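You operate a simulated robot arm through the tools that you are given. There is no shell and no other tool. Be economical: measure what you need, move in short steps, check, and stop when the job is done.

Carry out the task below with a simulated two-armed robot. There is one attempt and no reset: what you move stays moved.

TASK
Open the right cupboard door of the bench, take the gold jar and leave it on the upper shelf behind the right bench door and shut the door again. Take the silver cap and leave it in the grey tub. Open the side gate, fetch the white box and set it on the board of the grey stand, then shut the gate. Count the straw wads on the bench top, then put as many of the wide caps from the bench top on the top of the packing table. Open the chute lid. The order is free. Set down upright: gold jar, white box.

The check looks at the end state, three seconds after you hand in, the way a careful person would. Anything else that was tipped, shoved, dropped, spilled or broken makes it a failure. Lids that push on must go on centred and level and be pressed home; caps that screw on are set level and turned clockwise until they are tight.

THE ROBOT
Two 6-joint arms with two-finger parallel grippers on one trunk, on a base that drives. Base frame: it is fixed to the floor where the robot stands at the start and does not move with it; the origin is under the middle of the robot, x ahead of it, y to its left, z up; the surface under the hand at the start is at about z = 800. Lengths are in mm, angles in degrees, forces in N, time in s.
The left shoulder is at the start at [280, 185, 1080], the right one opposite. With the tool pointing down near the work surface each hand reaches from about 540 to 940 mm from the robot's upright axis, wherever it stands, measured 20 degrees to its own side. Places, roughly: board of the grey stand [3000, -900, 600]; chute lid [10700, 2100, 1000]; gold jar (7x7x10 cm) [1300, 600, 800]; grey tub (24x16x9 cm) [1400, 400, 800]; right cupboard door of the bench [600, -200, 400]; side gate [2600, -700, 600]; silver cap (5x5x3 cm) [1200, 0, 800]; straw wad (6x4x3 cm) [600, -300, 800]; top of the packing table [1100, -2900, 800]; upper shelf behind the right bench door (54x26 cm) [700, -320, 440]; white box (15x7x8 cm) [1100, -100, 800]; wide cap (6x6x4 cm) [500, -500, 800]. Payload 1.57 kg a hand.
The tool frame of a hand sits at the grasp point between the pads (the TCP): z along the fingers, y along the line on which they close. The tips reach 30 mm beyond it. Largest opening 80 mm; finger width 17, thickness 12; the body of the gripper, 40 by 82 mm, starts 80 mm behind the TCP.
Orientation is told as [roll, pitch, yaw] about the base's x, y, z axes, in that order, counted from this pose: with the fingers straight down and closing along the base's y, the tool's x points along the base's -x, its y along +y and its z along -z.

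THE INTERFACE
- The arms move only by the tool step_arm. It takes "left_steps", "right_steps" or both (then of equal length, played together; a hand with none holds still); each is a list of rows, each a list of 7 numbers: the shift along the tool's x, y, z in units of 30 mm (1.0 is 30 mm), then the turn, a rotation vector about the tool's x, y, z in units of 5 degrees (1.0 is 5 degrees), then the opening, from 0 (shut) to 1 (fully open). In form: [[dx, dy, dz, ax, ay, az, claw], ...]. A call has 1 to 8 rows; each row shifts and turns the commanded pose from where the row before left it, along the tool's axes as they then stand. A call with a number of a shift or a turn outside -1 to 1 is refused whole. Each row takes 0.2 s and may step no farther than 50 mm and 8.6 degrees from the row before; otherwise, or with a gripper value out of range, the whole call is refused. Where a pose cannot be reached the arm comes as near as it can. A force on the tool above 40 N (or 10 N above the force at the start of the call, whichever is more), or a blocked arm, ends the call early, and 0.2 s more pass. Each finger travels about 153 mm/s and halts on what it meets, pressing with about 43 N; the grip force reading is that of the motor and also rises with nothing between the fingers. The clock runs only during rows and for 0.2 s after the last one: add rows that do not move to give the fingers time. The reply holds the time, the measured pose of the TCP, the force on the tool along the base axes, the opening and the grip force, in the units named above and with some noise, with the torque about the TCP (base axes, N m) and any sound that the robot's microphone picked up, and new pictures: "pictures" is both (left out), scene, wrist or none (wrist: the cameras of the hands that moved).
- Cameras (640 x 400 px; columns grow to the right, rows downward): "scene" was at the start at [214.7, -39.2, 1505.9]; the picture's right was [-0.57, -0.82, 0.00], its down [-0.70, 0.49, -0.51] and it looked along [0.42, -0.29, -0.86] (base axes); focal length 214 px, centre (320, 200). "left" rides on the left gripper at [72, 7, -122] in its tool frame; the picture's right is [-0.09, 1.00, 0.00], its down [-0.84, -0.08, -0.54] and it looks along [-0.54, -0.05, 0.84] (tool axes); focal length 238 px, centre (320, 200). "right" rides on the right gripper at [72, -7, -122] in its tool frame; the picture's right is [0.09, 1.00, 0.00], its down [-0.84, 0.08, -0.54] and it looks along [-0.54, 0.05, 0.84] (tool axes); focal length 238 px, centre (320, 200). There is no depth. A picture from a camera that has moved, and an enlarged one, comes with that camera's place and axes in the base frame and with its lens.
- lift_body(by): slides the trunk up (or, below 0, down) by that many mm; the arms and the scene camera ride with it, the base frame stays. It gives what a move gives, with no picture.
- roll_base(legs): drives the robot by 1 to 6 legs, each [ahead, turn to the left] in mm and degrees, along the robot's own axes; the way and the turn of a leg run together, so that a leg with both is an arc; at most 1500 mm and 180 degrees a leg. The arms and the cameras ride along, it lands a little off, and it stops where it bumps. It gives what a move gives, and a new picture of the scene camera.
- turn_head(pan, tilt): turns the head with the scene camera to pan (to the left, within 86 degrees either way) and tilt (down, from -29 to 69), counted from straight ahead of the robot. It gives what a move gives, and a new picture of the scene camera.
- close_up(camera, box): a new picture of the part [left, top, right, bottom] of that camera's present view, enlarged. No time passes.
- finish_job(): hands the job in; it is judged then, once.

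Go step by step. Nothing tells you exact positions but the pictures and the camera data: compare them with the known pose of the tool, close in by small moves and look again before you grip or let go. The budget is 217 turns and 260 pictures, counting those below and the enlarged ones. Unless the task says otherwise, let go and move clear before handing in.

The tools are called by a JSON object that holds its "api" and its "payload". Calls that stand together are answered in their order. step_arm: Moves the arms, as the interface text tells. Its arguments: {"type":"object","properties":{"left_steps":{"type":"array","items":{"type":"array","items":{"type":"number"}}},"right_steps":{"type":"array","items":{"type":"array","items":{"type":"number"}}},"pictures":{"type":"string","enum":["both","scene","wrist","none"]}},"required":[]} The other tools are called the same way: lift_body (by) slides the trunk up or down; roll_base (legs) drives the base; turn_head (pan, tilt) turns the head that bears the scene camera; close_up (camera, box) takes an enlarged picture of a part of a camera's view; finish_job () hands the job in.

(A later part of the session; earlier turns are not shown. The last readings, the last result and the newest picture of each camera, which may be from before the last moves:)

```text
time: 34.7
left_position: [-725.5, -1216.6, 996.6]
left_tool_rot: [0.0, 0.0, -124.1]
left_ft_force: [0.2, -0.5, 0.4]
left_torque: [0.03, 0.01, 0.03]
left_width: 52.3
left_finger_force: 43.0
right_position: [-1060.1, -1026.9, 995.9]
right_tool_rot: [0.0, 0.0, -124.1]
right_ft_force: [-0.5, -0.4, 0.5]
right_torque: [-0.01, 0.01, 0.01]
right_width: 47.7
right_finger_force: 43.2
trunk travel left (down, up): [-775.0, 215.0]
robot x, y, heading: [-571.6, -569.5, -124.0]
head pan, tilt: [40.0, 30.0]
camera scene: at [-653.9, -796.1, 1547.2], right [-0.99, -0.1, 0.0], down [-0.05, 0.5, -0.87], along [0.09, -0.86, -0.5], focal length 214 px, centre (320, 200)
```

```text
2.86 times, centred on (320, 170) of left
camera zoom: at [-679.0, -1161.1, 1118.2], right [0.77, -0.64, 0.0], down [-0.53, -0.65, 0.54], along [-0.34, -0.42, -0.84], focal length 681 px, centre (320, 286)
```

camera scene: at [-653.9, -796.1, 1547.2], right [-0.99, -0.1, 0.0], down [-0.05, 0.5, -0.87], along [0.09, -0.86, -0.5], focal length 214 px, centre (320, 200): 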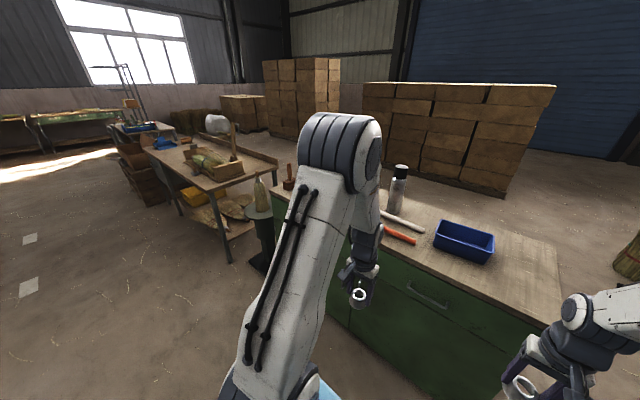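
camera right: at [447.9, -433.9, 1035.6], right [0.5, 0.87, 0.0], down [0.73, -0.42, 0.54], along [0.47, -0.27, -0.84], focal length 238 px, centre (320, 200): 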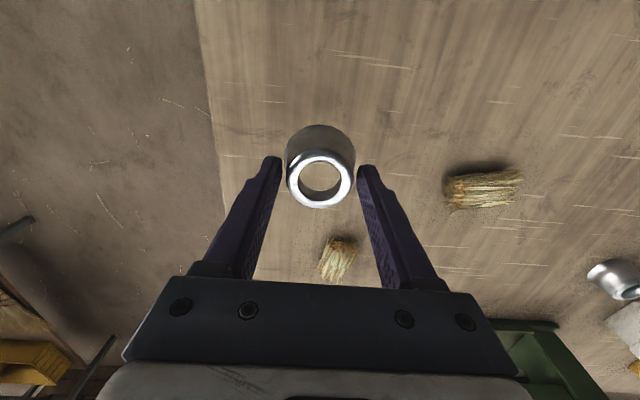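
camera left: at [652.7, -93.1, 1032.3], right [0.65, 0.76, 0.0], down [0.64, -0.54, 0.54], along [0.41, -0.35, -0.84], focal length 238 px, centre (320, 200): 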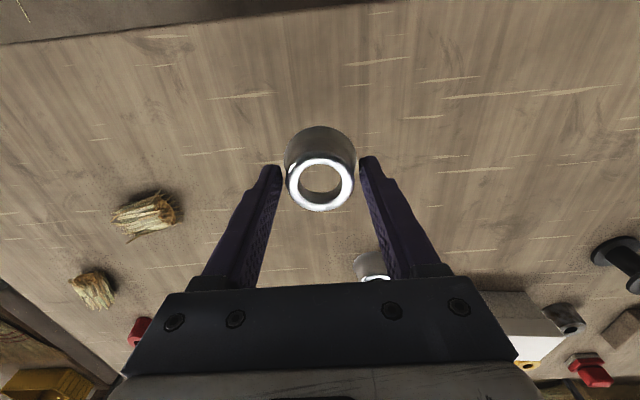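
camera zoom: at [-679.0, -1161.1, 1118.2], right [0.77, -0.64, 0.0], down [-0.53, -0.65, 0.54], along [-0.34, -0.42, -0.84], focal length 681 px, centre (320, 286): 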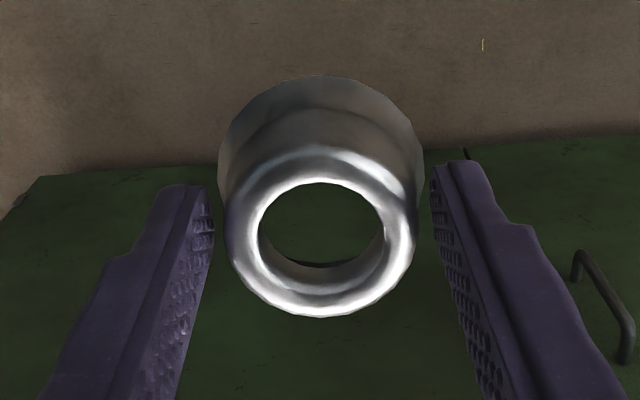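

The cap seems to creep slowly. I wait a second to see the trend.

{"api": "step_arm", "payload": {"right_steps": [[0, 0, 0, 0, 0, 0, 0], [0, 0, 0, 0, 0, 0, 0], [0, 0, 0, 0, 0, 0, 0], [0, 0, 0, 0, 0, 0, 0], [0, 0, 0, 0, 0, 0, 0], [0, 0, 0, 0, 0, 0, 0], [0, 0, 0, 0, 0, 0, 0], [0, 0, 0, 0, 0, 0, 0]], "pictures": "none"}}

```text
time: 36.5
left_position: [-725.6, -1217.3, 996.2]
left_tool_rot: [0.0, 0.0, -124.1]
left_ft_force: [-0.3, -0.1, 0.2]
left_torque: [0.04, 0.0, -0.01]
left_width: 52.0
left_finger_force: 43.4
right_position: [-1059.6, -1028.6, 996.6]
right_tool_rot: [0.1, 0.0, -124.0]
right_ft_force: [-0.3, -0.2, -0.7]
right_torque: [-0.01, -0.03, 0.04]
right_width: 47.1
right_finger_force: 43.1
trunk travel left (down, up): [-775.0, 215.0]
robot x, y, heading: [-571.1, -574.4, -124.0]
head pan, tilt: [40.0, 30.0]
```

It creeps about 1.5 mm/s. I'll set the cap down on the free front strip of the green cabinet and regrip higher on the collar.

{"api": "roll_base", "payload": {"legs": [[470, 0]]}}

{"api": "step_arm", "payload": {"right_steps": [[0, 0, 0.6, 0, 0, 0, 0], [0, 0, 0.6, 0, 0, 0, 0]], "pictures": "wrist"}}

```text
time: 39.3
left_position: [-988.7, -1606.3, 996.6]
left_tool_rot: [0.1, 0.0, -124.0]
left_ft_force: [-0.4, -0.5, -0.4]
left_torque: [0.02, 0.0, -0.02]
left_width: 52.0
left_finger_force: 43.0
right_position: [-1324.2, -1419.0, 996.5]
right_tool_rot: [-0.1, 0.0, -124.0]
right_ft_force: [0.2, 0.2, -0.5]
right_torque: [-0.03, -0.02, -0.02]
right_width: 47.3
right_finger_force: 42.9
trunk travel left (down, up): [-775.0, 215.0]
robot x, y, heading: [-834.9, -964.3, -124.1]
head pan, tilt: [40.0, 30.0]
camera scene: at [-917.9, -1185.9, 1547.3], right [-0.99, -0.1, 0.0], down [-0.05, 0.5, -0.87], along [0.09, -0.86, -0.5], focal length 214 px, centre (320, 200)
```

scene: 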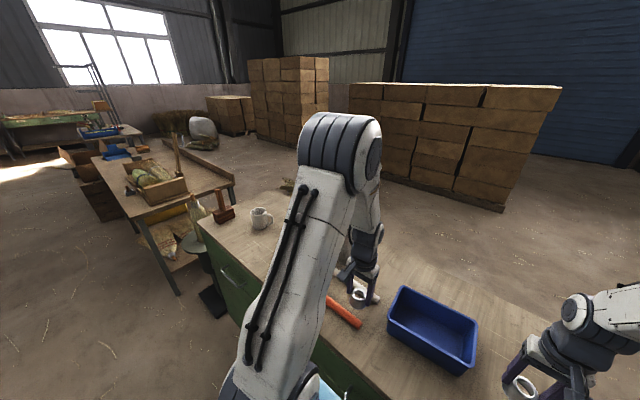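

```text
time: 39.9
left_position: [-989.4, -1606.9, 995.5]
left_tool_rot: [0.0, 0.0, -124.0]
left_ft_force: [0.2, 0.1, 0.0]
left_torque: [0.04, 0.01, 0.0]
left_width: 52.0
left_finger_force: 43.7
right_position: [-1324.3, -1419.9, 960.9]
right_tool_rot: [0.0, 0.0, -124.0]
right_ft_force: [0.9, 0.0, -0.4]
right_torque: [-0.01, 0.05, -0.01]
right_width: 47.1
right_finger_force: 42.9
trunk travel left (down, up): [-775.0, 215.0]
robot x, y, heading: [-836.4, -962.5, -124.1]
head pan, tilt: [40.0, 30.0]
camera right: at [-1290.3, -1357.7, 1083.3], right [0.88, -0.48, 0.0], down [-0.4, -0.74, 0.54], along [-0.26, -0.47, -0.84], focal length 238 px, centre (320, 200)
```

right: 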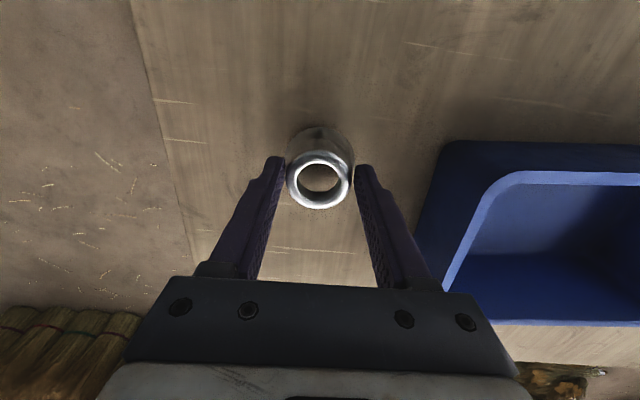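

The right cap has settled at 47 mm on its collar, so I carry on: back off and drive along to the packing table's free middle part.

{"api": "step_arm", "payload": {"right_steps": [[0, 0, -0.5, 0, 0, 0, 0], [0, 0, -0.5, 0, 0, 0, 0]], "pictures": "none"}}

{"api": "roll_base", "payload": {"legs": [[-420, 0], [0, 90], [1300, 0], [1300, 0]]}}

```text
time: 40.5
left_position: [-989.2, -1606.5, 995.6]
left_tool_rot: [-0.1, 0.0, -124.0]
left_ft_force: [0.5, -0.8, -1.4]
left_torque: [-0.02, 0.0, 0.02]
left_width: 51.6
left_finger_force: 43.1
right_position: [-1322.6, -1419.2, 989.1]
right_tool_rot: [0.1, 0.0, -124.0]
right_ft_force: [0.3, -0.4, -1.1]
right_torque: [-0.03, 0.0, 0.0]
right_width: 47.3
right_finger_force: 43.4
trunk travel left (down, up): [-775.0, 215.0]
robot x, y, heading: [-833.6, -961.8, -123.9]
head pan, tilt: [40.0, 30.0]
```

```text
time: 59.0
left_position: [2174.2, -2174.7, 996.2]
left_tool_rot: [0.0, 0.0, -34.1]
left_ft_force: [0.2, 0.0, 0.5]
left_torque: [-0.06, 0.02, -0.02]
left_width: 47.5
left_finger_force: 42.9
right_position: [1987.3, -2506.1, 989.8]
right_tool_rot: [0.0, 0.1, -34.2]
right_ft_force: [-0.7, 0.6, -1.2]
right_torque: [-0.02, 0.01, 0.0]
right_width: 47.0
right_finger_force: 42.8
trunk travel left (down, up): [-775.0, 215.0]
robot x, y, heading: [1529.3, -2019.8, -34.3]
head pan, tilt: [40.0, 30.0]
camera scene: at [1753.7, -2101.1, 1547.2], right [0.1, -1.0, 0.0], down [-0.5, -0.05, -0.87], along [0.86, 0.09, -0.5], focal length 214 px, centre (320, 200)
```

scene: 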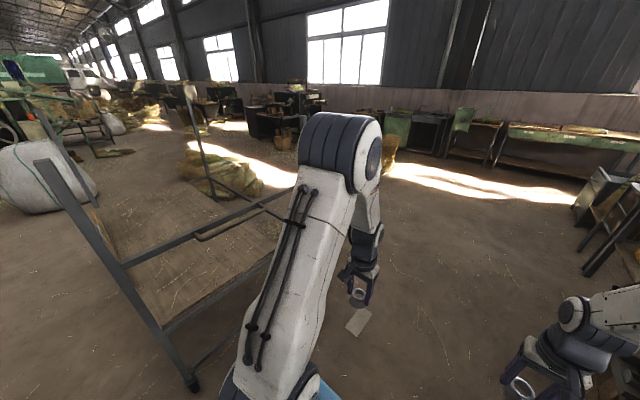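

Both caps sit on the 47 mm collar now. Turn to face the packing table.

{"api": "roll_base", "payload": {"legs": [[0, -90]]}}

{"api": "turn_head", "payload": {"pan": 0, "tilt": 35}}

```text
time: 63.2
left_position: [1371.2, -2659.8, 995.9]
left_tool_rot: [0.1, 0.0, -124.8]
left_ft_force: [-0.5, 0.5, -0.5]
left_torque: [0.0, 0.02, 0.0]
left_width: 47.2
left_finger_force: 43.0
right_position: [1039.9, -2469.6, 989.1]
right_tool_rot: [0.0, 0.0, -124.8]
right_ft_force: [0.6, 0.9, -1.3]
right_torque: [0.0, 0.0, -0.04]
right_width: 46.7
right_finger_force: 42.6
trunk travel left (down, up): [-775.0, 215.0]
robot x, y, heading: [1531.6, -2022.4, -125.0]
head pan, tilt: [40.0, 30.0]
camera scene: at [1448.1, -2241.4, 1547.2], right [-1.0, -0.09, 0.0], down [-0.04, 0.5, -0.87], along [0.08, -0.86, -0.5], focal length 214 px, centre (320, 200)
```

scene: 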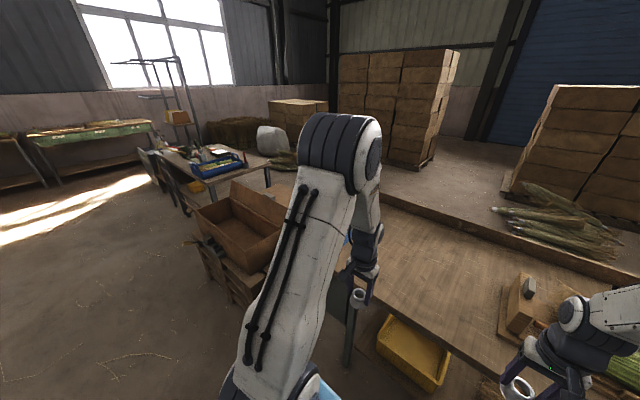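

```text
time: 64.3
left_position: [1371.9, -2661.9, 994.9]
left_tool_rot: [0.0, 0.0, -124.8]
left_ft_force: [0.3, 0.0, -0.4]
left_torque: [0.02, -0.06, -0.01]
left_width: 47.4
left_finger_force: 42.9
right_position: [1040.3, -2469.3, 990.3]
right_tool_rot: [0.0, -0.1, -124.8]
right_ft_force: [0.2, -0.3, -0.5]
right_torque: [-0.04, 0.0, -0.02]
right_width: 46.8
right_finger_force: 42.7
trunk travel left (down, up): [-775.0, 215.0]
robot x, y, heading: [1536.1, -2021.5, -124.8]
head pan, tilt: [0.0, 35.0]
camera scene: at [1389.6, -2223.6, 1539.4], right [-0.82, 0.57, 0.0], down [0.33, 0.47, -0.82], along [-0.47, -0.67, -0.57], focal length 214 px, centre (320, 200)
```

scene: 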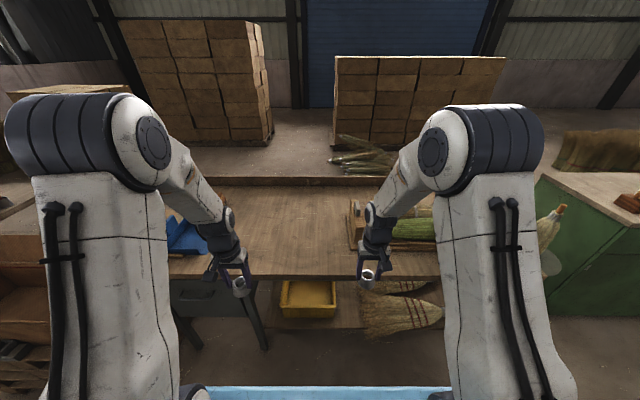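

The table edge is about 770 mm ahead, a crate to the right and a blue item to the left; the middle is free. I drive up and shift the right hand inward.

{"api": "roll_base", "payload": {"legs": [[210, 0]]}}

{"api": "step_arm", "payload": {"left_steps": [[0, -0.5, 0.5, 0, 0, 0, 0], [0, -0.5, 0.5, 0, 0, 0, 0], [-0.5, 0, 0.5, 0, 0, 0, 0], [-0.5, 0, 0.5, 0, 0, 0, 0], [-0.5, 0, 0.5, 0, 0, 0, 0]], "right_steps": [[0, 0.7, 0, 0, 0, 0, 0], [0, 0.7, 0, 0, 0, 0, 0], [0, 0.7, 0.5, 0, 0, 0, 0], [0, 0.7, 0.5, 0, 0, 0, 0], [0, 0.2, 0.5, 0, 0, 0, 0]], "pictures": "both"}}

```text
time: 65.9
left_position: [1247.4, -2829.5, 995.7]
left_tool_rot: [0.1, 0.1, -125.3]
left_ft_force: [-0.6, 0.6, 0.1]
left_torque: [0.01, 0.01, -0.02]
left_width: 47.4
left_finger_force: 42.7
right_position: [916.4, -2635.6, 988.8]
right_tool_rot: [-0.1, 0.0, -125.1]
right_ft_force: [0.0, -1.0, 0.2]
right_torque: [-0.03, 0.01, 0.02]
right_width: 46.7
right_finger_force: 43.1
trunk travel left (down, up): [-775.0, 215.0]
robot x, y, heading: [1415.9, -2190.0, -125.3]
head pan, tilt: [0.0, 35.0]
camera scene: at [1268.6, -2392.7, 1539.5], right [-0.82, 0.58, 0.0], down [0.33, 0.47, -0.82], along [-0.47, -0.67, -0.57], focal length 214 px, centre (320, 200)
```

scene: 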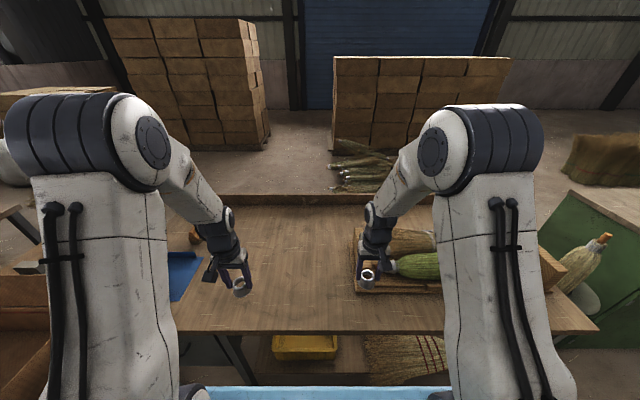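

```text
time: 67.1
left_position: [1195.7, -2850.1, 921.1]
left_tool_rot: [0.0, 0.0, -125.2]
left_ft_force: [0.7, -0.3, -0.7]
left_torque: [-0.01, 0.01, 0.0]
left_width: 47.3
left_finger_force: 43.9
right_position: [992.1, -2688.6, 945.2]
right_tool_rot: [0.0, 0.0, -125.1]
right_ft_force: [-0.8, 0.4, 1.0]
right_torque: [-0.03, 0.01, -0.03]
right_width: 46.9
right_finger_force: 43.4
trunk travel left (down, up): [-775.0, 215.0]
robot x, y, heading: [1410.9, -2189.8, -125.3]
head pan, tilt: [0.0, 35.0]
camera scene: at [1268.5, -2392.9, 1539.5], right [-0.82, 0.58, 0.0], down [0.33, 0.47, -0.82], along [-0.47, -0.67, -0.57], focal length 214 px, centre (320, 200)
camera right: at [1027.3, -2626.8, 1066.3], right [0.87, -0.5, 0.0], down [-0.42, -0.73, 0.54], along [-0.27, -0.47, -0.84], focal length 238 px, centre (320, 200)
camera left: at [1243.2, -2796.0, 1044.1], right [0.76, -0.65, 0.0], down [-0.55, -0.64, 0.54], along [-0.35, -0.41, -0.84], focal length 238 px, centre (320, 200)
```

scene: 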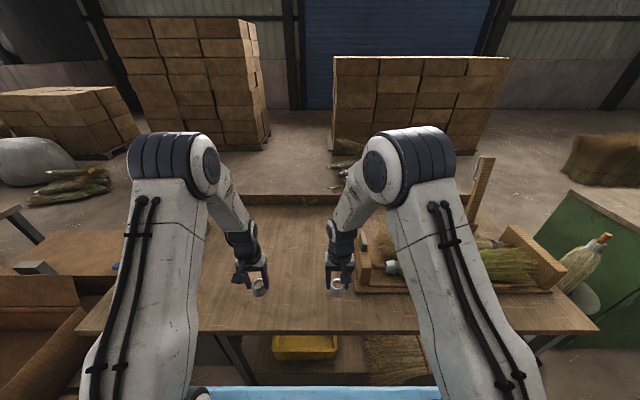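
right: 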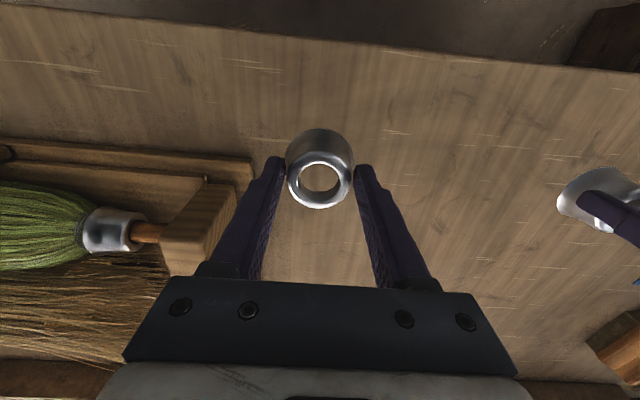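
left: 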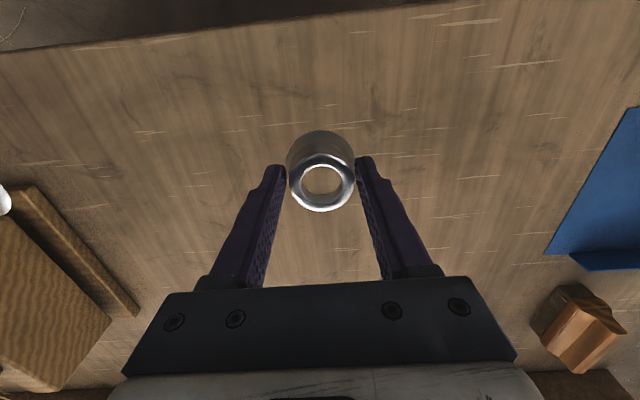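

I shift the right hand away from the crate and lower both toward contact.

{"api": "step_arm", "payload": {"left_steps": [[0, 0, 0, 0, 0, 0, 0], [0, 0, 0, 0, 0, 0, 0], [0, 0, 0.55, 0, 0, 0, 0], [0, 0, 0.55, 0, 0, 0, 0], [0, 0, 0.55, 0, 0, 0, 0]], "right_steps": [[0, 0.8, 0, 0, 0, 0, 0], [0, 0.8, 0, 0, 0, 0, 0], [0, 0, 0.83, 0, 0, 0, 0], [0, 0, 0.83, 0, 0, 0, 0], [0, 0, 0.83, 0, 0, 0, 0]], "pictures": "wrist"}}

```text
time: 68.3
left_position: [1196.4, -2850.3, 872.1]
left_tool_rot: [0.0, 0.1, -125.2]
left_ft_force: [0.2, 0.4, -0.6]
left_torque: [-0.01, 0.01, 0.0]
left_width: 47.2
left_finger_force: 42.7
right_position: [1028.8, -2715.6, 869.2]
right_tool_rot: [0.0, 0.0, -125.2]
right_ft_force: [-0.2, 0.5, -0.4]
right_torque: [0.0, 0.0, 0.04]
right_width: 47.0
right_finger_force: 43.5
trunk travel left (down, up): [-775.0, 215.0]
robot x, y, heading: [1411.5, -2192.6, -125.3]
head pan, tilt: [0.0, 35.0]
camera right: at [1064.0, -2654.0, 991.6], right [0.87, -0.5, 0.0], down [-0.42, -0.73, 0.54], along [-0.27, -0.47, -0.84], focal length 238 px, centre (320, 200)
camera left: at [1244.4, -2795.5, 993.6], right [0.76, -0.65, 0.0], down [-0.55, -0.64, 0.54], along [-0.35, -0.41, -0.84], focal length 238 px, centre (320, 200)
```

right: 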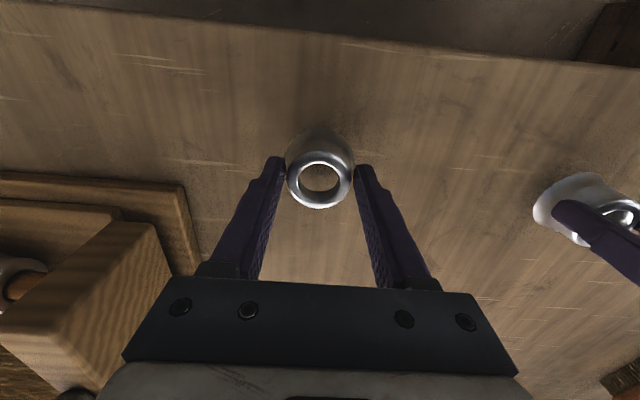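
left: 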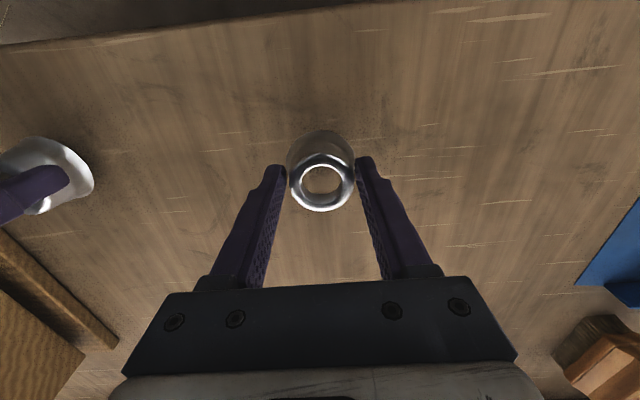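

Close above the table. I lower in small steps to feel contact.

{"api": "step_arm", "payload": {"left_steps": [[0, 0, 0.2, 0, 0, 0, 0], [0, 0, 0.15, 0, 0, 0, 0], [0, 0, 0.1, 0, 0, 0, 0]], "right_steps": [[0, 0, 0.2, 0, 0, 0, 0], [0, 0, 0.15, 0, 0, 0, 0], [0, 0, 0.1, 0, 0, 0, 0]], "pictures": "none"}}

```text
time: 69.1
left_position: [1195.2, -2849.5, 858.7]
left_tool_rot: [0.1, -0.1, -125.2]
left_ft_force: [0.4, 0.4, 0.3]
left_torque: [0.0, -0.01, 0.03]
left_width: 47.2
left_finger_force: 43.5
right_position: [1030.1, -2716.0, 856.1]
right_tool_rot: [0.0, -0.1, -125.1]
right_ft_force: [-0.4, 0.4, -0.7]
right_torque: [0.01, 0.0, 0.0]
right_width: 46.7
right_finger_force: 42.9
trunk travel left (down, up): [-775.0, 215.0]
robot x, y, heading: [1415.1, -2189.4, -125.3]
head pan, tilt: [0.0, 35.0]
```

{"api": "step_arm", "payload": {"left_steps": [[0, 0, 0.15, 0, 0, 0, 0], [0, 0, 0.1, 0, 0, 0, 0], [0, 0, 0.1, 0, 0, 0, 0]], "right_steps": [[0, 0, 0.1, 0, 0, 0, 0], [0, 0, 0.1, 0, 0, 0, 0], [0, 0, 0.1, 0, 0, 0, 0]], "pictures": "wrist"}}

```text
time: 70.0
left_position: [1195.1, -2847.9, 850.6]
left_tool_rot: [0.0, -0.1, -125.2]
left_ft_force: [2.0, 3.5, 16.9]
left_torque: [0.1, -0.52, 0.08]
left_width: 47.3
left_finger_force: 43.2
right_position: [1031.1, -2715.4, 851.9]
right_tool_rot: [0.0, -0.2, -125.2]
right_ft_force: [1.3, 6.0, 19.1]
right_torque: [0.59, -0.22, 0.03]
right_width: 46.8
right_finger_force: 42.9
trunk travel left (down, up): [-775.0, 215.0]
robot x, y, heading: [1410.9, -2191.6, -125.1]
head pan, tilt: [0.0, 35.0]
stopped in row 3 (right hand): the force on the tool passed its limit at 43 N (the readings are from after the stop); the commanded pose is now the measured one
camera right: at [1065.9, -2654.1, 974.4], right [0.87, -0.5, 0.0], down [-0.42, -0.73, 0.54], along [-0.27, -0.47, -0.84], focal length 238 px, centre (320, 200)
camera left: at [1243.8, -2793.7, 973.2], right [0.76, -0.65, 0.0], down [-0.55, -0.64, 0.54], along [-0.35, -0.41, -0.84], focal length 238 px, centre (320, 200)
```

right: 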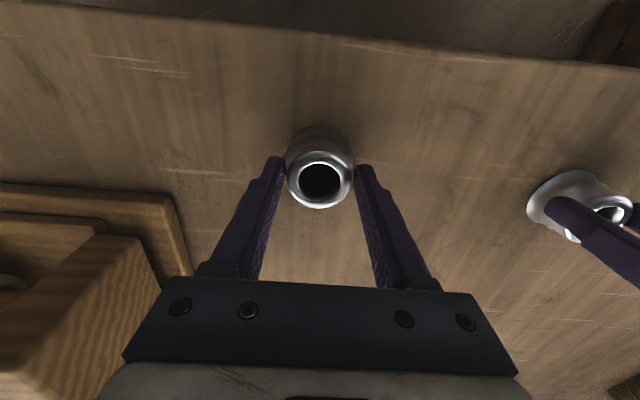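
left: 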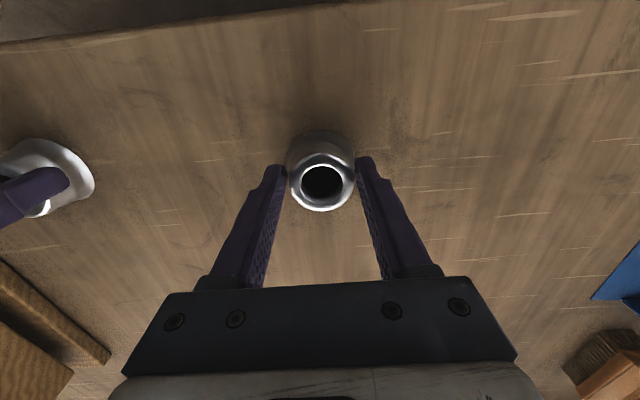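

Both caps rest on the table. Release and lift straight up.

{"api": "step_arm", "payload": {"left_steps": [[0, 0, 0, 0, 0, 0, 1], [0, 0, 0, 0, 0, 0, 1], [0, 0, -0.4, 0, 0, 0, 1], [0, 0, -1, 0, 0, 0, 1], [0, 0, -1, 0, 0, 0, 1], [0, 0, -1, 0, 0, 0, 1], [0, 0, -1, 0, 0, 0, 1], [0, 0, -1, 0, 0, 0, 1]], "right_steps": [[0, 0, 0, 0, 0, 0, 1], [0, 0, 0, 0, 0, 0, 1], [0, 0, -0.4, 0, 0, 0, 1], [0, 0, -1, 0, 0, 0, 1], [0, 0, -1, 0, 0, 0, 1], [0, 0, -1, 0, 0, 0, 1], [0, 0, -1, 0, 0, 0, 1], [0, 0, -1, 0, 0, 0, 1]], "pictures": "scene"}}

```text
time: 71.8
left_position: [1196.3, -2848.9, 1009.1]
left_tool_rot: [-0.1, -0.1, -125.3]
left_ft_force: [0.6, -0.2, -0.1]
left_torque: [0.05, 0.02, -0.02]
left_width: 79.9
left_finger_force: 0.1
right_position: [1028.7, -2716.8, 1013.2]
right_tool_rot: [0.0, -0.2, -125.2]
right_ft_force: [-0.1, -0.2, -0.6]
right_torque: [-0.02, 0.0, 0.02]
right_width: 80.1
right_finger_force: 0.1
trunk travel left (down, up): [-775.0, 215.0]
robot x, y, heading: [1412.3, -2186.0, -125.1]
head pan, tilt: [0.0, 35.0]
camera scene: at [1268.2, -2393.1, 1539.4], right [-0.82, 0.58, 0.0], down [0.33, 0.47, -0.82], along [-0.47, -0.67, -0.57], focal length 214 px, centre (320, 200)
```

scene: 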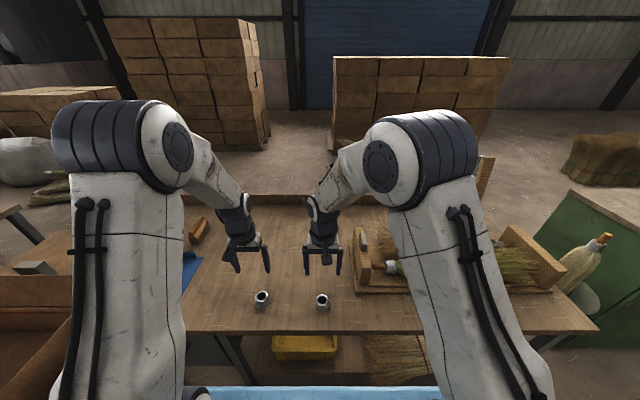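

The two caps stand on the table. Now I back off and look at the grey stand and its gate.

{"api": "roll_base", "payload": {"legs": [[-350, 0], [0, 90]]}}

{"api": "turn_head", "payload": {"pan": 65, "tilt": 25}}

```text
time: 77.8
left_position: [2264.7, -2137.4, 1008.9]
left_tool_rot: [0.0, -0.2, -36.2]
left_ft_force: [0.1, 0.1, -0.1]
left_torque: [-0.05, 0.0, -0.01]
left_width: 80.2
left_finger_force: 0.0
right_position: [2131.5, -2302.3, 1011.8]
right_tool_rot: [0.1, -0.1, -36.3]
right_ft_force: [-0.1, 0.2, -0.4]
right_torque: [-0.04, 0.0, -0.02]
right_width: 79.9
right_finger_force: 0.0
trunk travel left (down, up): [-775.0, 215.0]
robot x, y, heading: [1609.7, -1910.2, -36.1]
head pan, tilt: [0.0, 35.0]
camera scene: at [1809.8, -2058.2, 1539.4], right [-0.59, -0.81, 0.0], down [-0.46, 0.34, -0.82], along [0.66, -0.48, -0.57], focal length 214 px, centre (320, 200)
```

scene: 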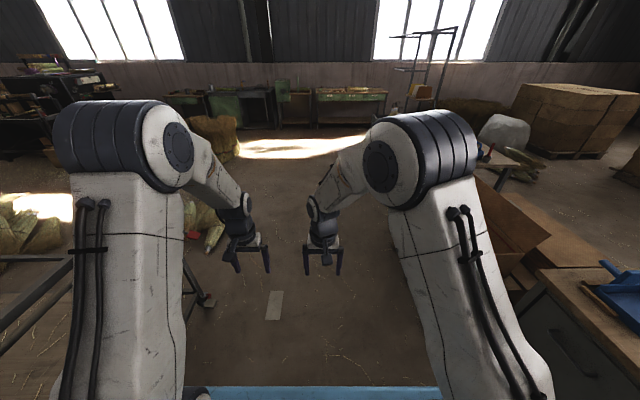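

```text
time: 79.2
left_position: [2265.6, -2137.4, 1008.4]
left_tool_rot: [0.0, -0.1, -36.1]
left_ft_force: [0.0, -0.9, 0.2]
left_torque: [0.03, 0.0, -0.02]
left_width: 80.0
left_finger_force: 0.0
right_position: [2131.9, -2302.7, 1012.5]
right_tool_rot: [0.1, -0.1, -36.3]
right_ft_force: [0.4, 0.2, -0.4]
right_torque: [0.01, 0.01, 0.02]
right_width: 80.0
right_finger_force: 0.1
trunk travel left (down, up): [-775.0, 215.0]
robot x, y, heading: [1611.6, -1912.2, -36.1]
head pan, tilt: [65.0, 25.0]
camera scene: at [1819.7, -1961.7, 1555.2], right [0.48, -0.88, 0.0], down [-0.37, -0.2, -0.91], along [0.8, 0.43, -0.42], focal length 214 px, centre (320, 200)
```

scene: 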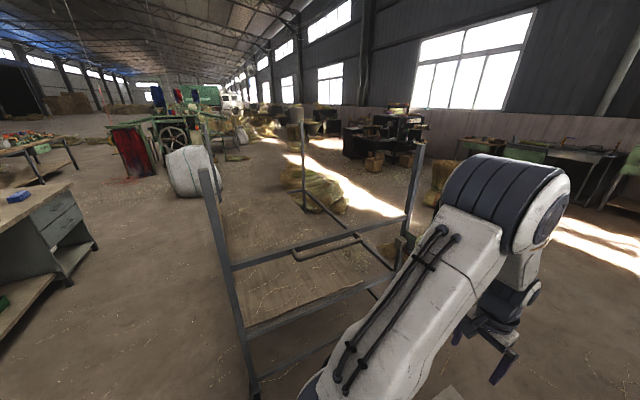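

{"api": "close_up", "payload": {"camera": "scene", "box": [180, 110, 460, 400]}}

```text
1.38 times, centred on (320, 255) of scene
camera zoom: at [1819.7, -1961.7, 1555.2], right [0.48, -0.88, 0.0], down [-0.37, -0.2, -0.91], along [0.8, 0.43, -0.42], focal length 296 px, centre (320, 124)
```

zoom: 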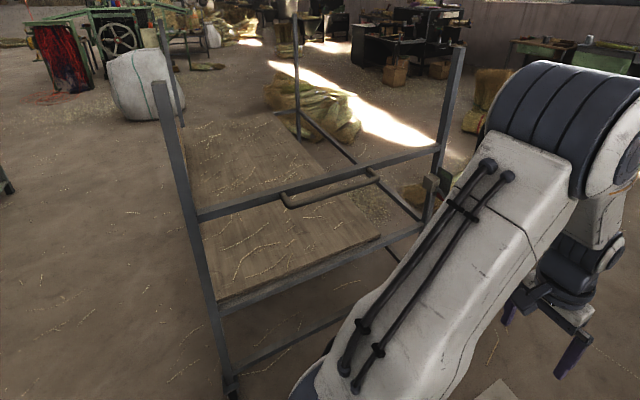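

The board lies in the frame; the gate should be on its long side facing the bench. I drive into the aisle between bench and stand to see it.

{"api": "roll_base", "payload": {"legs": [[-570, 0], [0, 90], [500, 0]]}}

{"api": "turn_head", "payload": {"pan": -55, "tilt": 25}}

```text
time: 88.8
left_position: [1622.1, -493.1, 1010.0]
left_tool_rot: [0.1, -0.1, 57.1]
left_ft_force: [-0.1, 0.4, -0.6]
left_torque: [0.01, -0.03, 0.0]
left_width: 79.7
left_finger_force: 0.0
right_position: [1795.6, -617.5, 1012.3]
right_tool_rot: [-0.1, -0.2, 57.1]
right_ft_force: [0.1, -0.7, -0.2]
right_torque: [-0.01, -0.03, 0.0]
right_width: 79.8
right_finger_force: 0.0
trunk travel left (down, up): [-775.0, 215.0]
robot x, y, heading: [1431.6, -1161.1, 57.1]
head pan, tilt: [65.0, 25.0]
camera scene: at [1471.1, -948.1, 1555.2], right [0.85, 0.53, 0.0], down [0.22, -0.36, -0.91], along [-0.48, 0.77, -0.42], focal length 214 px, centre (320, 200)
```

scene: 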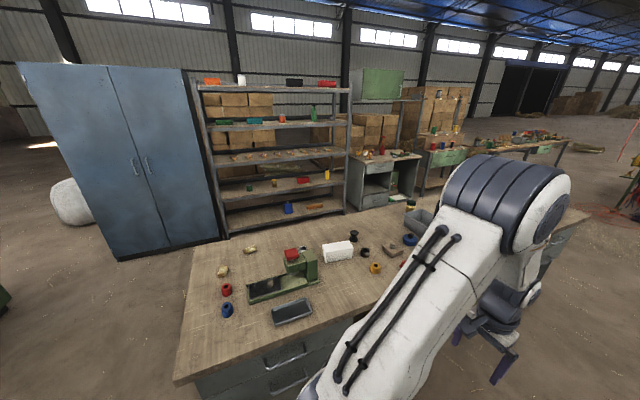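

```text
time: 90.8
left_position: [1621.9, -493.0, 1008.3]
left_tool_rot: [0.0, 0.0, 57.1]
left_ft_force: [0.3, -0.2, -0.3]
left_torque: [0.0, 0.0, 0.02]
left_width: 80.0
left_finger_force: 0.1
right_position: [1795.1, -618.3, 1012.8]
right_tool_rot: [0.0, -0.1, 57.1]
right_ft_force: [-0.1, 0.1, 0.1]
right_torque: [0.03, 0.02, 0.03]
right_width: 80.1
right_finger_force: 0.0
trunk travel left (down, up): [-775.0, 215.0]
robot x, y, heading: [1433.9, -1161.1, 56.8]
head pan, tilt: [-55.0, 25.0]
camera scene: at [1612.2, -1022.8, 1555.2], right [0.04, -1.0, 0.0], down [-0.42, -0.02, -0.91], along [0.91, 0.03, -0.42], focal length 214 px, centre (320, 200)
```

scene: 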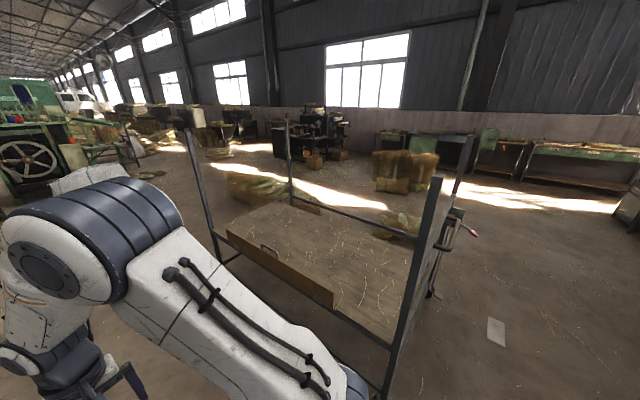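

{"api": "close_up", "payload": {"camera": "scene", "box": [180, 180, 480, 400]}}

{"api": "close_up", "payload": {"camera": "scene", "box": [220, 220, 340, 310]}}

```text
1.82 times, centred on (330, 290) of scene
camera zoom: at [1612.2, -1022.8, 1555.2], right [0.04, -1.0, 0.0], down [-0.42, -0.02, -0.91], along [0.91, 0.03, -0.42], focal length 390 px, centre (302, 36)
```

zoom: 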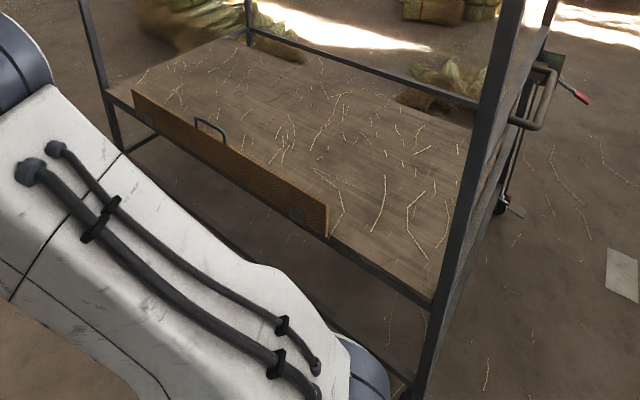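

```text
4.44 times, centred on (280, 265) of scene
camera zoom: at [1612.2, -1022.8, 1555.2], right [0.04, -1.0, 0.0], down [-0.42, -0.02, -0.91], along [0.91, 0.03, -0.42], focal length 953 px, centre (498, -89)
```

zoom: 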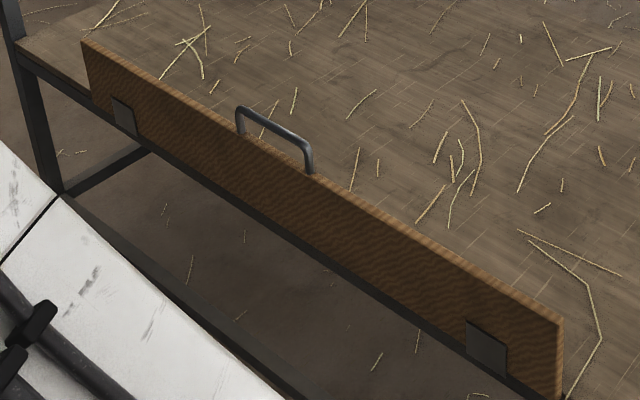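

The gate is a plank hinged along its bottom with a U-handle on top, facing the bench. First I fetch the white box: drive on, turn to the bench from behind.

{"api": "step_arm", "payload": {"left_steps": [[0, 0, -0.9, 0, 0, 0, 1], [0, 0, -0.9, 0, 0, 0, 1], [0, 0, -0.9, 0, 0, 0, 1]], "right_steps": [[0, -0.9, -0.9, 0, 0, 0, 1], [0, -0.9, -0.9, 0, 0, 0, 1], [0, -0.9, -0.9, 0, 0, 0, 1]], "pictures": "none"}}

{"api": "roll_base", "payload": {"legs": [[680, 0], [0, 88]]}}

{"api": "turn_head", "payload": {"pan": 0, "tilt": 45}}

```text
time: 91.7
left_position: [1622.3, -493.8, 1088.5]
left_tool_rot: [0.0, 0.0, 57.1]
left_ft_force: [0.5, 0.4, -0.4]
left_torque: [-0.01, 0.0, 0.0]
left_width: 80.2
left_finger_force: 0.0
right_position: [1860.8, -663.8, 1094.3]
right_tool_rot: [0.0, -0.1, 57.0]
right_ft_force: [-0.2, -0.8, -0.4]
right_torque: [-0.03, 0.01, -0.04]
right_width: 79.8
right_finger_force: 0.0
trunk travel left (down, up): [-775.0, 215.0]
robot x, y, heading: [1432.3, -1160.8, 57.1]
head pan, tilt: [-55.0, 25.0]
```

```text
time: 99.0
left_position: [1133.8, -387.9, 1087.9]
left_tool_rot: [0.0, -0.1, 144.7]
left_ft_force: [0.8, 0.3, 0.9]
left_torque: [0.04, -0.01, 0.02]
left_width: 79.6
left_finger_force: 0.0
right_position: [1311.9, -157.6, 1094.2]
right_tool_rot: [0.2, -0.1, 144.8]
right_ft_force: [-0.2, -0.7, 0.3]
right_torque: [-0.03, -0.04, 0.01]
right_width: 80.0
right_finger_force: 0.1
trunk travel left (down, up): [-775.0, 215.0]
robot x, y, heading: [1792.5, -607.3, 144.8]
head pan, tilt: [-55.0, 25.0]
camera scene: at [1659.9, -419.3, 1555.2], right [1.0, 0.0, 0.0], down [0.0, -0.42, -0.91], along [0.0, 0.91, -0.42], focal length 214 px, centre (320, 200)
```

scene: 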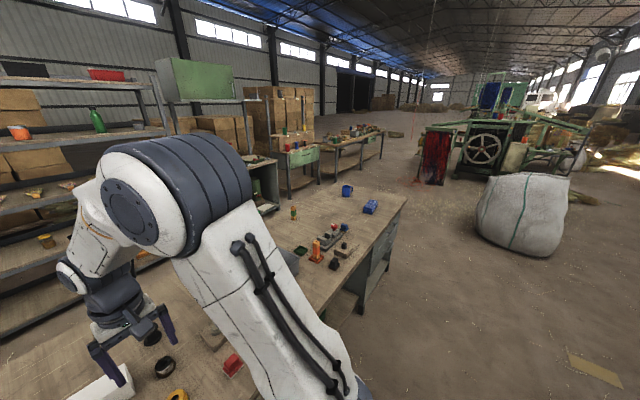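

```text
time: 100.3
left_position: [1133.6, -388.1, 1087.4]
left_tool_rot: [-0.1, -0.2, 144.8]
left_ft_force: [-0.8, 0.3, 0.2]
left_torque: [-0.03, 0.01, -0.02]
left_width: 80.1
left_finger_force: 0.0
right_position: [1312.0, -157.2, 1094.4]
right_tool_rot: [0.0, -0.2, 144.8]
right_ft_force: [0.6, 0.1, -0.3]
right_torque: [-0.02, -0.02, -0.02]
right_width: 80.3
right_finger_force: 0.1
trunk travel left (down, up): [-775.0, 215.0]
robot x, y, heading: [1787.2, -604.1, 145.0]
head pan, tilt: [0.0, 45.0]
camera scene: at [1593.0, -464.6, 1524.6], right [0.58, 0.82, 0.0], down [0.58, -0.41, -0.71], along [-0.58, 0.41, -0.71], focal length 214 px, centre (320, 200)
```

scene: 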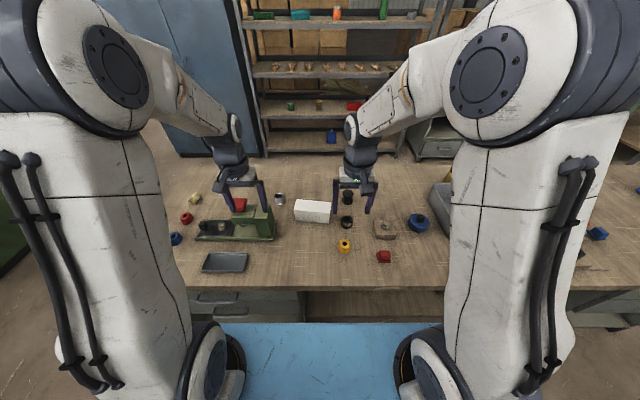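

{"api": "close_up", "payload": {"camera": "scene", "box": [270, 180, 400, 270]}}

{"api": "close_up", "payload": {"camera": "right", "box": [0, 0, 640, 400]}}

```text
4.44 times, centred on (335, 225) of scene
camera zoom: at [1593.0, -464.6, 1524.6], right [0.58, 0.82, 0.0], down [0.58, -0.41, -0.71], along [-0.58, 0.41, -0.71], focal length 953 px, centre (253, 89)
```

zoom: 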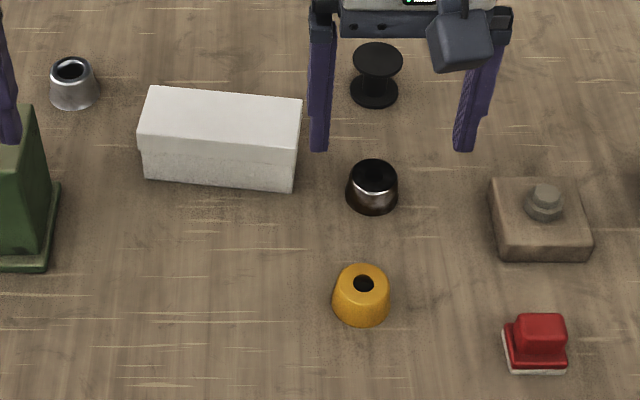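

```text
1.00 times, centred on (320, 200) of right (not enlarged: the box is as wide or as high as the picture)
camera zoom: at [1374.3, -194.4, 1216.0], right [-0.5, -0.87, 0.0], down [-0.73, 0.42, 0.54], along [-0.47, 0.27, -0.84], focal length 238 px, centre (320, 200)
```

zoom: 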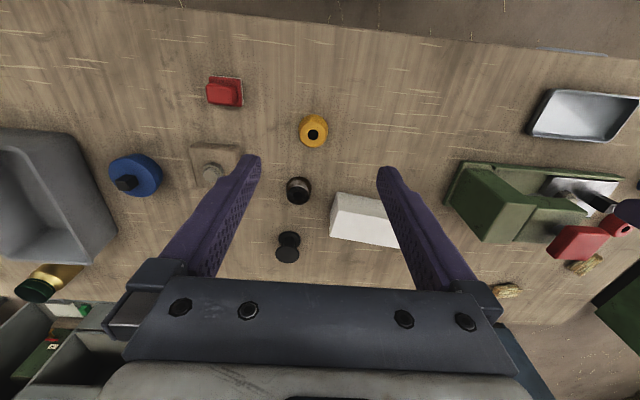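

The box's long side lies nearly across my view (about 5° skew). I turn the right hand by about 85° so it can grip the box across its width.

{"api": "step_arm", "payload": {"right_steps": [[0, 0, 0, 0, 0, -1, 1], [0, 0, 0, 0, 0, -1, 1], [0, 0, 0, 0, 0, -1, 1], [0, 0, 0, 0, 0, -1, 1], [0, 0, 0, 0, 0, -1, 1], [0, 0, 0, 0, 0, -1, 1], [0, 0, 0, 0, 0, -1, 1], [0, 0, 0, 0, 0, -1, 1]], "left_steps": [[0.7, 0.8, 0, 0, 0, 0, 1], [0.7, 0.8, 0, 0, 0, 0, 1], [0.7, 0.8, 0, 0, 0, 0, 1], [0, 0, 0, 0, 0, 0, 1], [0, 0, 0, 0, 0, 0, 1], [0, 0, 0, 0, 0, 0, 1], [0, 0, 0, 0, 0, 0, 1], [0, 0, 0, 0, 0, 0, 1]], "pictures": "none"}}

{"api": "step_arm", "payload": {"right_steps": [[0, 0, 0, 0, 0, -1, 1], [0, 0, 0, 0, 0, -1, 1], [0, 0, 0, 0, 0, -1, 1], [0, 0, 0, 0, 0, -1, 1], [0, 0, 0, 0, 0, -1, 1], [0, 0, 0, 0, 0, -1, 1], [0, 0, 0, 0, 0, -1, 1], [0, 0, 0, 0, 0, -1, 1]], "pictures": "none"}}

{"api": "step_arm", "payload": {"right_steps": [[0, 0, 0, 0, 0, -1, 1], [-1, -1, 0, 0, 0, 0, 1], [-1, -1, 0, 0, 0, 0, 1], [-1, -1, 0.5, 0, 0, 0, 1], [-1, -1, 0.5, 0, 0, 0, 1], [0, -1, 0.5, 0, 0, 0, 1], [0, -1, 0.5, 0, 0, 0, 1]], "pictures": "both"}}

```text
time: 102.1
left_position: [1143.5, -481.0, 1086.5]
left_tool_rot: [0.0, -0.1, 144.9]
left_ft_force: [0.6, 0.3, 0.6]
left_torque: [-0.01, 0.01, -0.03]
left_width: 79.9
left_finger_force: 0.0
right_position: [1311.9, -156.1, 1094.0]
right_tool_rot: [0.0, -0.1, -175.1]
right_ft_force: [-0.6, -0.7, 0.6]
right_torque: [-0.01, 0.05, 0.02]
right_width: 79.7
right_finger_force: 0.0
trunk travel left (down, up): [-775.0, 215.0]
robot x, y, heading: [1793.3, -606.0, 144.8]
head pan, tilt: [0.0, 45.0]
```

```text
time: 103.9
left_position: [1145.4, -480.9, 1085.9]
left_tool_rot: [-0.1, -0.1, 144.8]
left_ft_force: [0.2, 0.1, 1.0]
left_torque: [-0.03, 0.01, 0.0]
left_width: 79.9
left_finger_force: 0.1
right_position: [1310.7, -156.4, 1094.8]
right_tool_rot: [-0.1, -0.1, -135.1]
right_ft_force: [1.0, -0.4, -0.1]
right_torque: [-0.02, 0.01, 0.0]
right_width: 79.7
right_finger_force: 0.1
trunk travel left (down, up): [-775.0, 215.0]
robot x, y, heading: [1792.6, -603.8, 144.7]
head pan, tilt: [0.0, 45.0]
```

```text
time: 105.5
left_position: [1144.9, -480.8, 1086.2]
left_tool_rot: [0.0, -0.1, 144.8]
left_ft_force: [-0.1, -0.7, 0.6]
left_torque: [-0.01, 0.02, 0.01]
left_width: 80.1
left_finger_force: 0.0
right_position: [1097.9, -132.4, 1033.2]
right_tool_rot: [-0.1, -0.1, -130.1]
right_ft_force: [-0.3, -0.1, 0.1]
right_torque: [-0.01, 0.03, 0.02]
right_width: 80.2
right_finger_force: 0.0
trunk travel left (down, up): [-775.0, 215.0]
robot x, y, heading: [1791.1, -605.6, 145.0]
head pan, tilt: [0.0, 45.0]
camera scene: at [1593.1, -464.7, 1524.7], right [0.58, 0.82, 0.0], down [0.58, -0.41, -0.71], along [-0.58, 0.41, -0.71], focal length 214 px, centre (320, 200)
camera right: at [1139.5, -74.1, 1154.9], right [0.82, -0.57, 0.0], down [-0.48, -0.69, 0.54], along [-0.31, -0.44, -0.84], focal length 238 px, centre (320, 200)
```

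scene: 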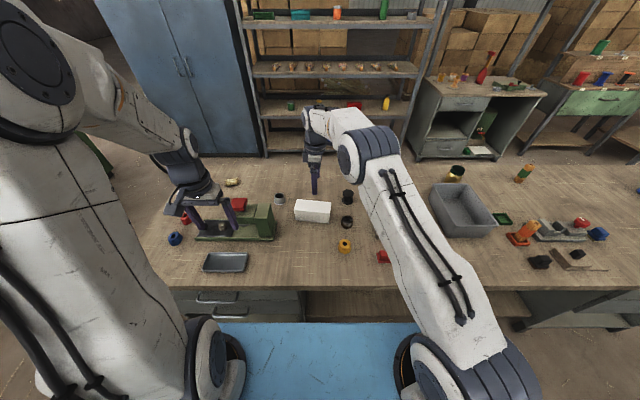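
right: 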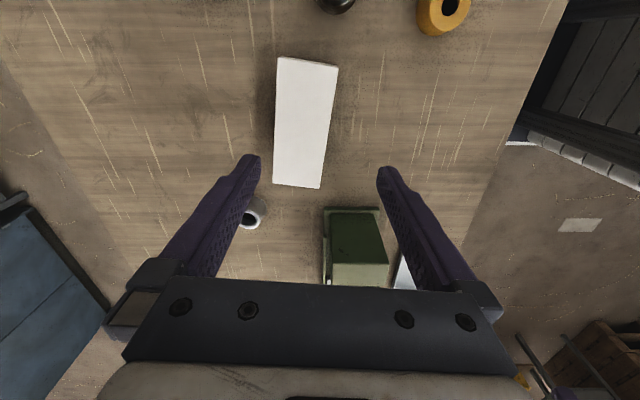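

Box centre is about (1076, −128), long axis ≈48°. I align and lower to just above it.

{"api": "step_arm", "payload": {"right_steps": [[-0.36, -0.66, 0, 0, 0, 0.3, 1], [0, 0, 0.9, 0, 0, 0, 1], [0, 0, 0.9, 0, 0, 0, 1], [0, 0, 0.9, 0, 0, 0, 1], [0, 0, 0.6, 0, 0, 0, 1]], "pictures": "wrist"}}

{"api": "close_up", "payload": {"camera": "right", "box": [220, 0, 420, 250]}}

```text
time: 106.7
left_position: [1143.8, -480.2, 1085.7]
left_tool_rot: [-0.1, 0.0, 144.8]
left_ft_force: [-0.1, 0.5, 0.5]
left_torque: [-0.04, 0.04, -0.01]
left_width: 80.0
left_finger_force: 0.2
right_position: [1073.8, -128.1, 935.9]
right_tool_rot: [-0.2, 0.0, -131.6]
right_ft_force: [-0.4, 0.1, 0.3]
right_torque: [-0.01, -0.01, 0.0]
right_width: 80.2
right_finger_force: 0.0
trunk travel left (down, up): [-775.0, 215.0]
robot x, y, heading: [1792.1, -603.4, 145.0]
head pan, tilt: [0.0, 45.0]
camera right: at [1116.7, -70.9, 1056.7], right [0.8, -0.59, 0.0], down [-0.5, -0.68, 0.54], along [-0.32, -0.44, -0.84], focal length 238 px, centre (320, 200)
```

right: 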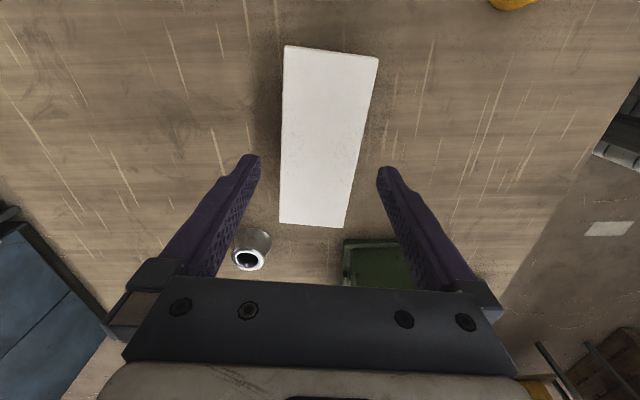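

```text
1.60 times, centred on (320, 125) of right
camera zoom: at [1116.7, -70.9, 1056.7], right [0.8, -0.59, 0.0], down [-0.5, -0.68, 0.54], along [-0.32, -0.44, -0.84], focal length 381 px, centre (320, 320)
```

zoom: 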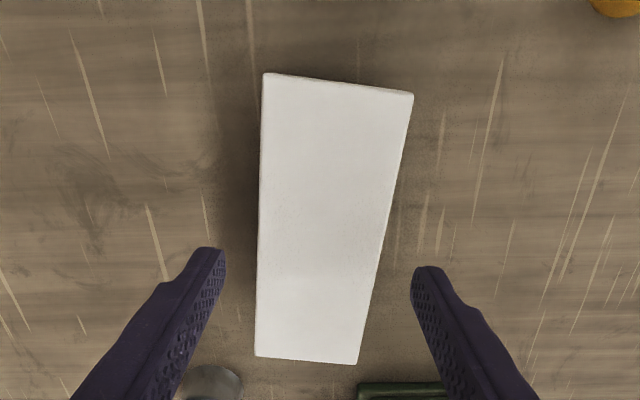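

Well aligned. I lower around the box, grip and lift a little.

{"api": "step_arm", "payload": {"right_steps": [[0, 0, 0.75, 0, 0, 0, 1], [0, 0, 0.75, 0, 0, 0, 1], [0, 0, 0.75, 0, 0, 0, 1], [0, 0, 0.75, 0, 0, 0, 1], [0, 0, 0, 0, 0, 0, 0], [0, 0, 0, 0, 0, 0, 0], [0, 0, -0.4, 0, 0, 0, 0], [0, 0, -0.4, 0, 0, 0, 0]], "pictures": "wrist"}}

```text
time: 108.5
left_position: [1144.6, -481.6, 1085.0]
left_tool_rot: [-0.1, 0.0, 144.8]
left_ft_force: [0.7, -0.2, 0.6]
left_torque: [0.03, 0.0, 0.01]
left_width: 80.0
left_finger_force: 0.0
right_position: [1074.1, -127.8, 870.0]
right_tool_rot: [0.0, 0.0, -131.7]
right_ft_force: [-0.5, 0.6, -2.9]
right_torque: [0.02, 0.0, 0.04]
right_width: 65.3
right_finger_force: 43.0
right hand out of reach, approached as far as the arm can: row 4, 8
trunk travel left (down, up): [-775.0, 215.0]
robot x, y, heading: [1787.9, -600.7, 144.6]
head pan, tilt: [0.0, 45.0]
camera right: at [1117.0, -72.1, 992.5], right [0.8, -0.59, 0.0], down [-0.5, -0.68, 0.54], along [-0.32, -0.44, -0.84], focal length 238 px, centre (320, 200)
```

right: 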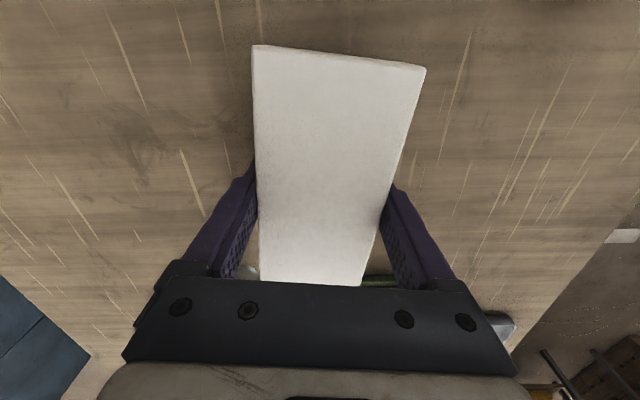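

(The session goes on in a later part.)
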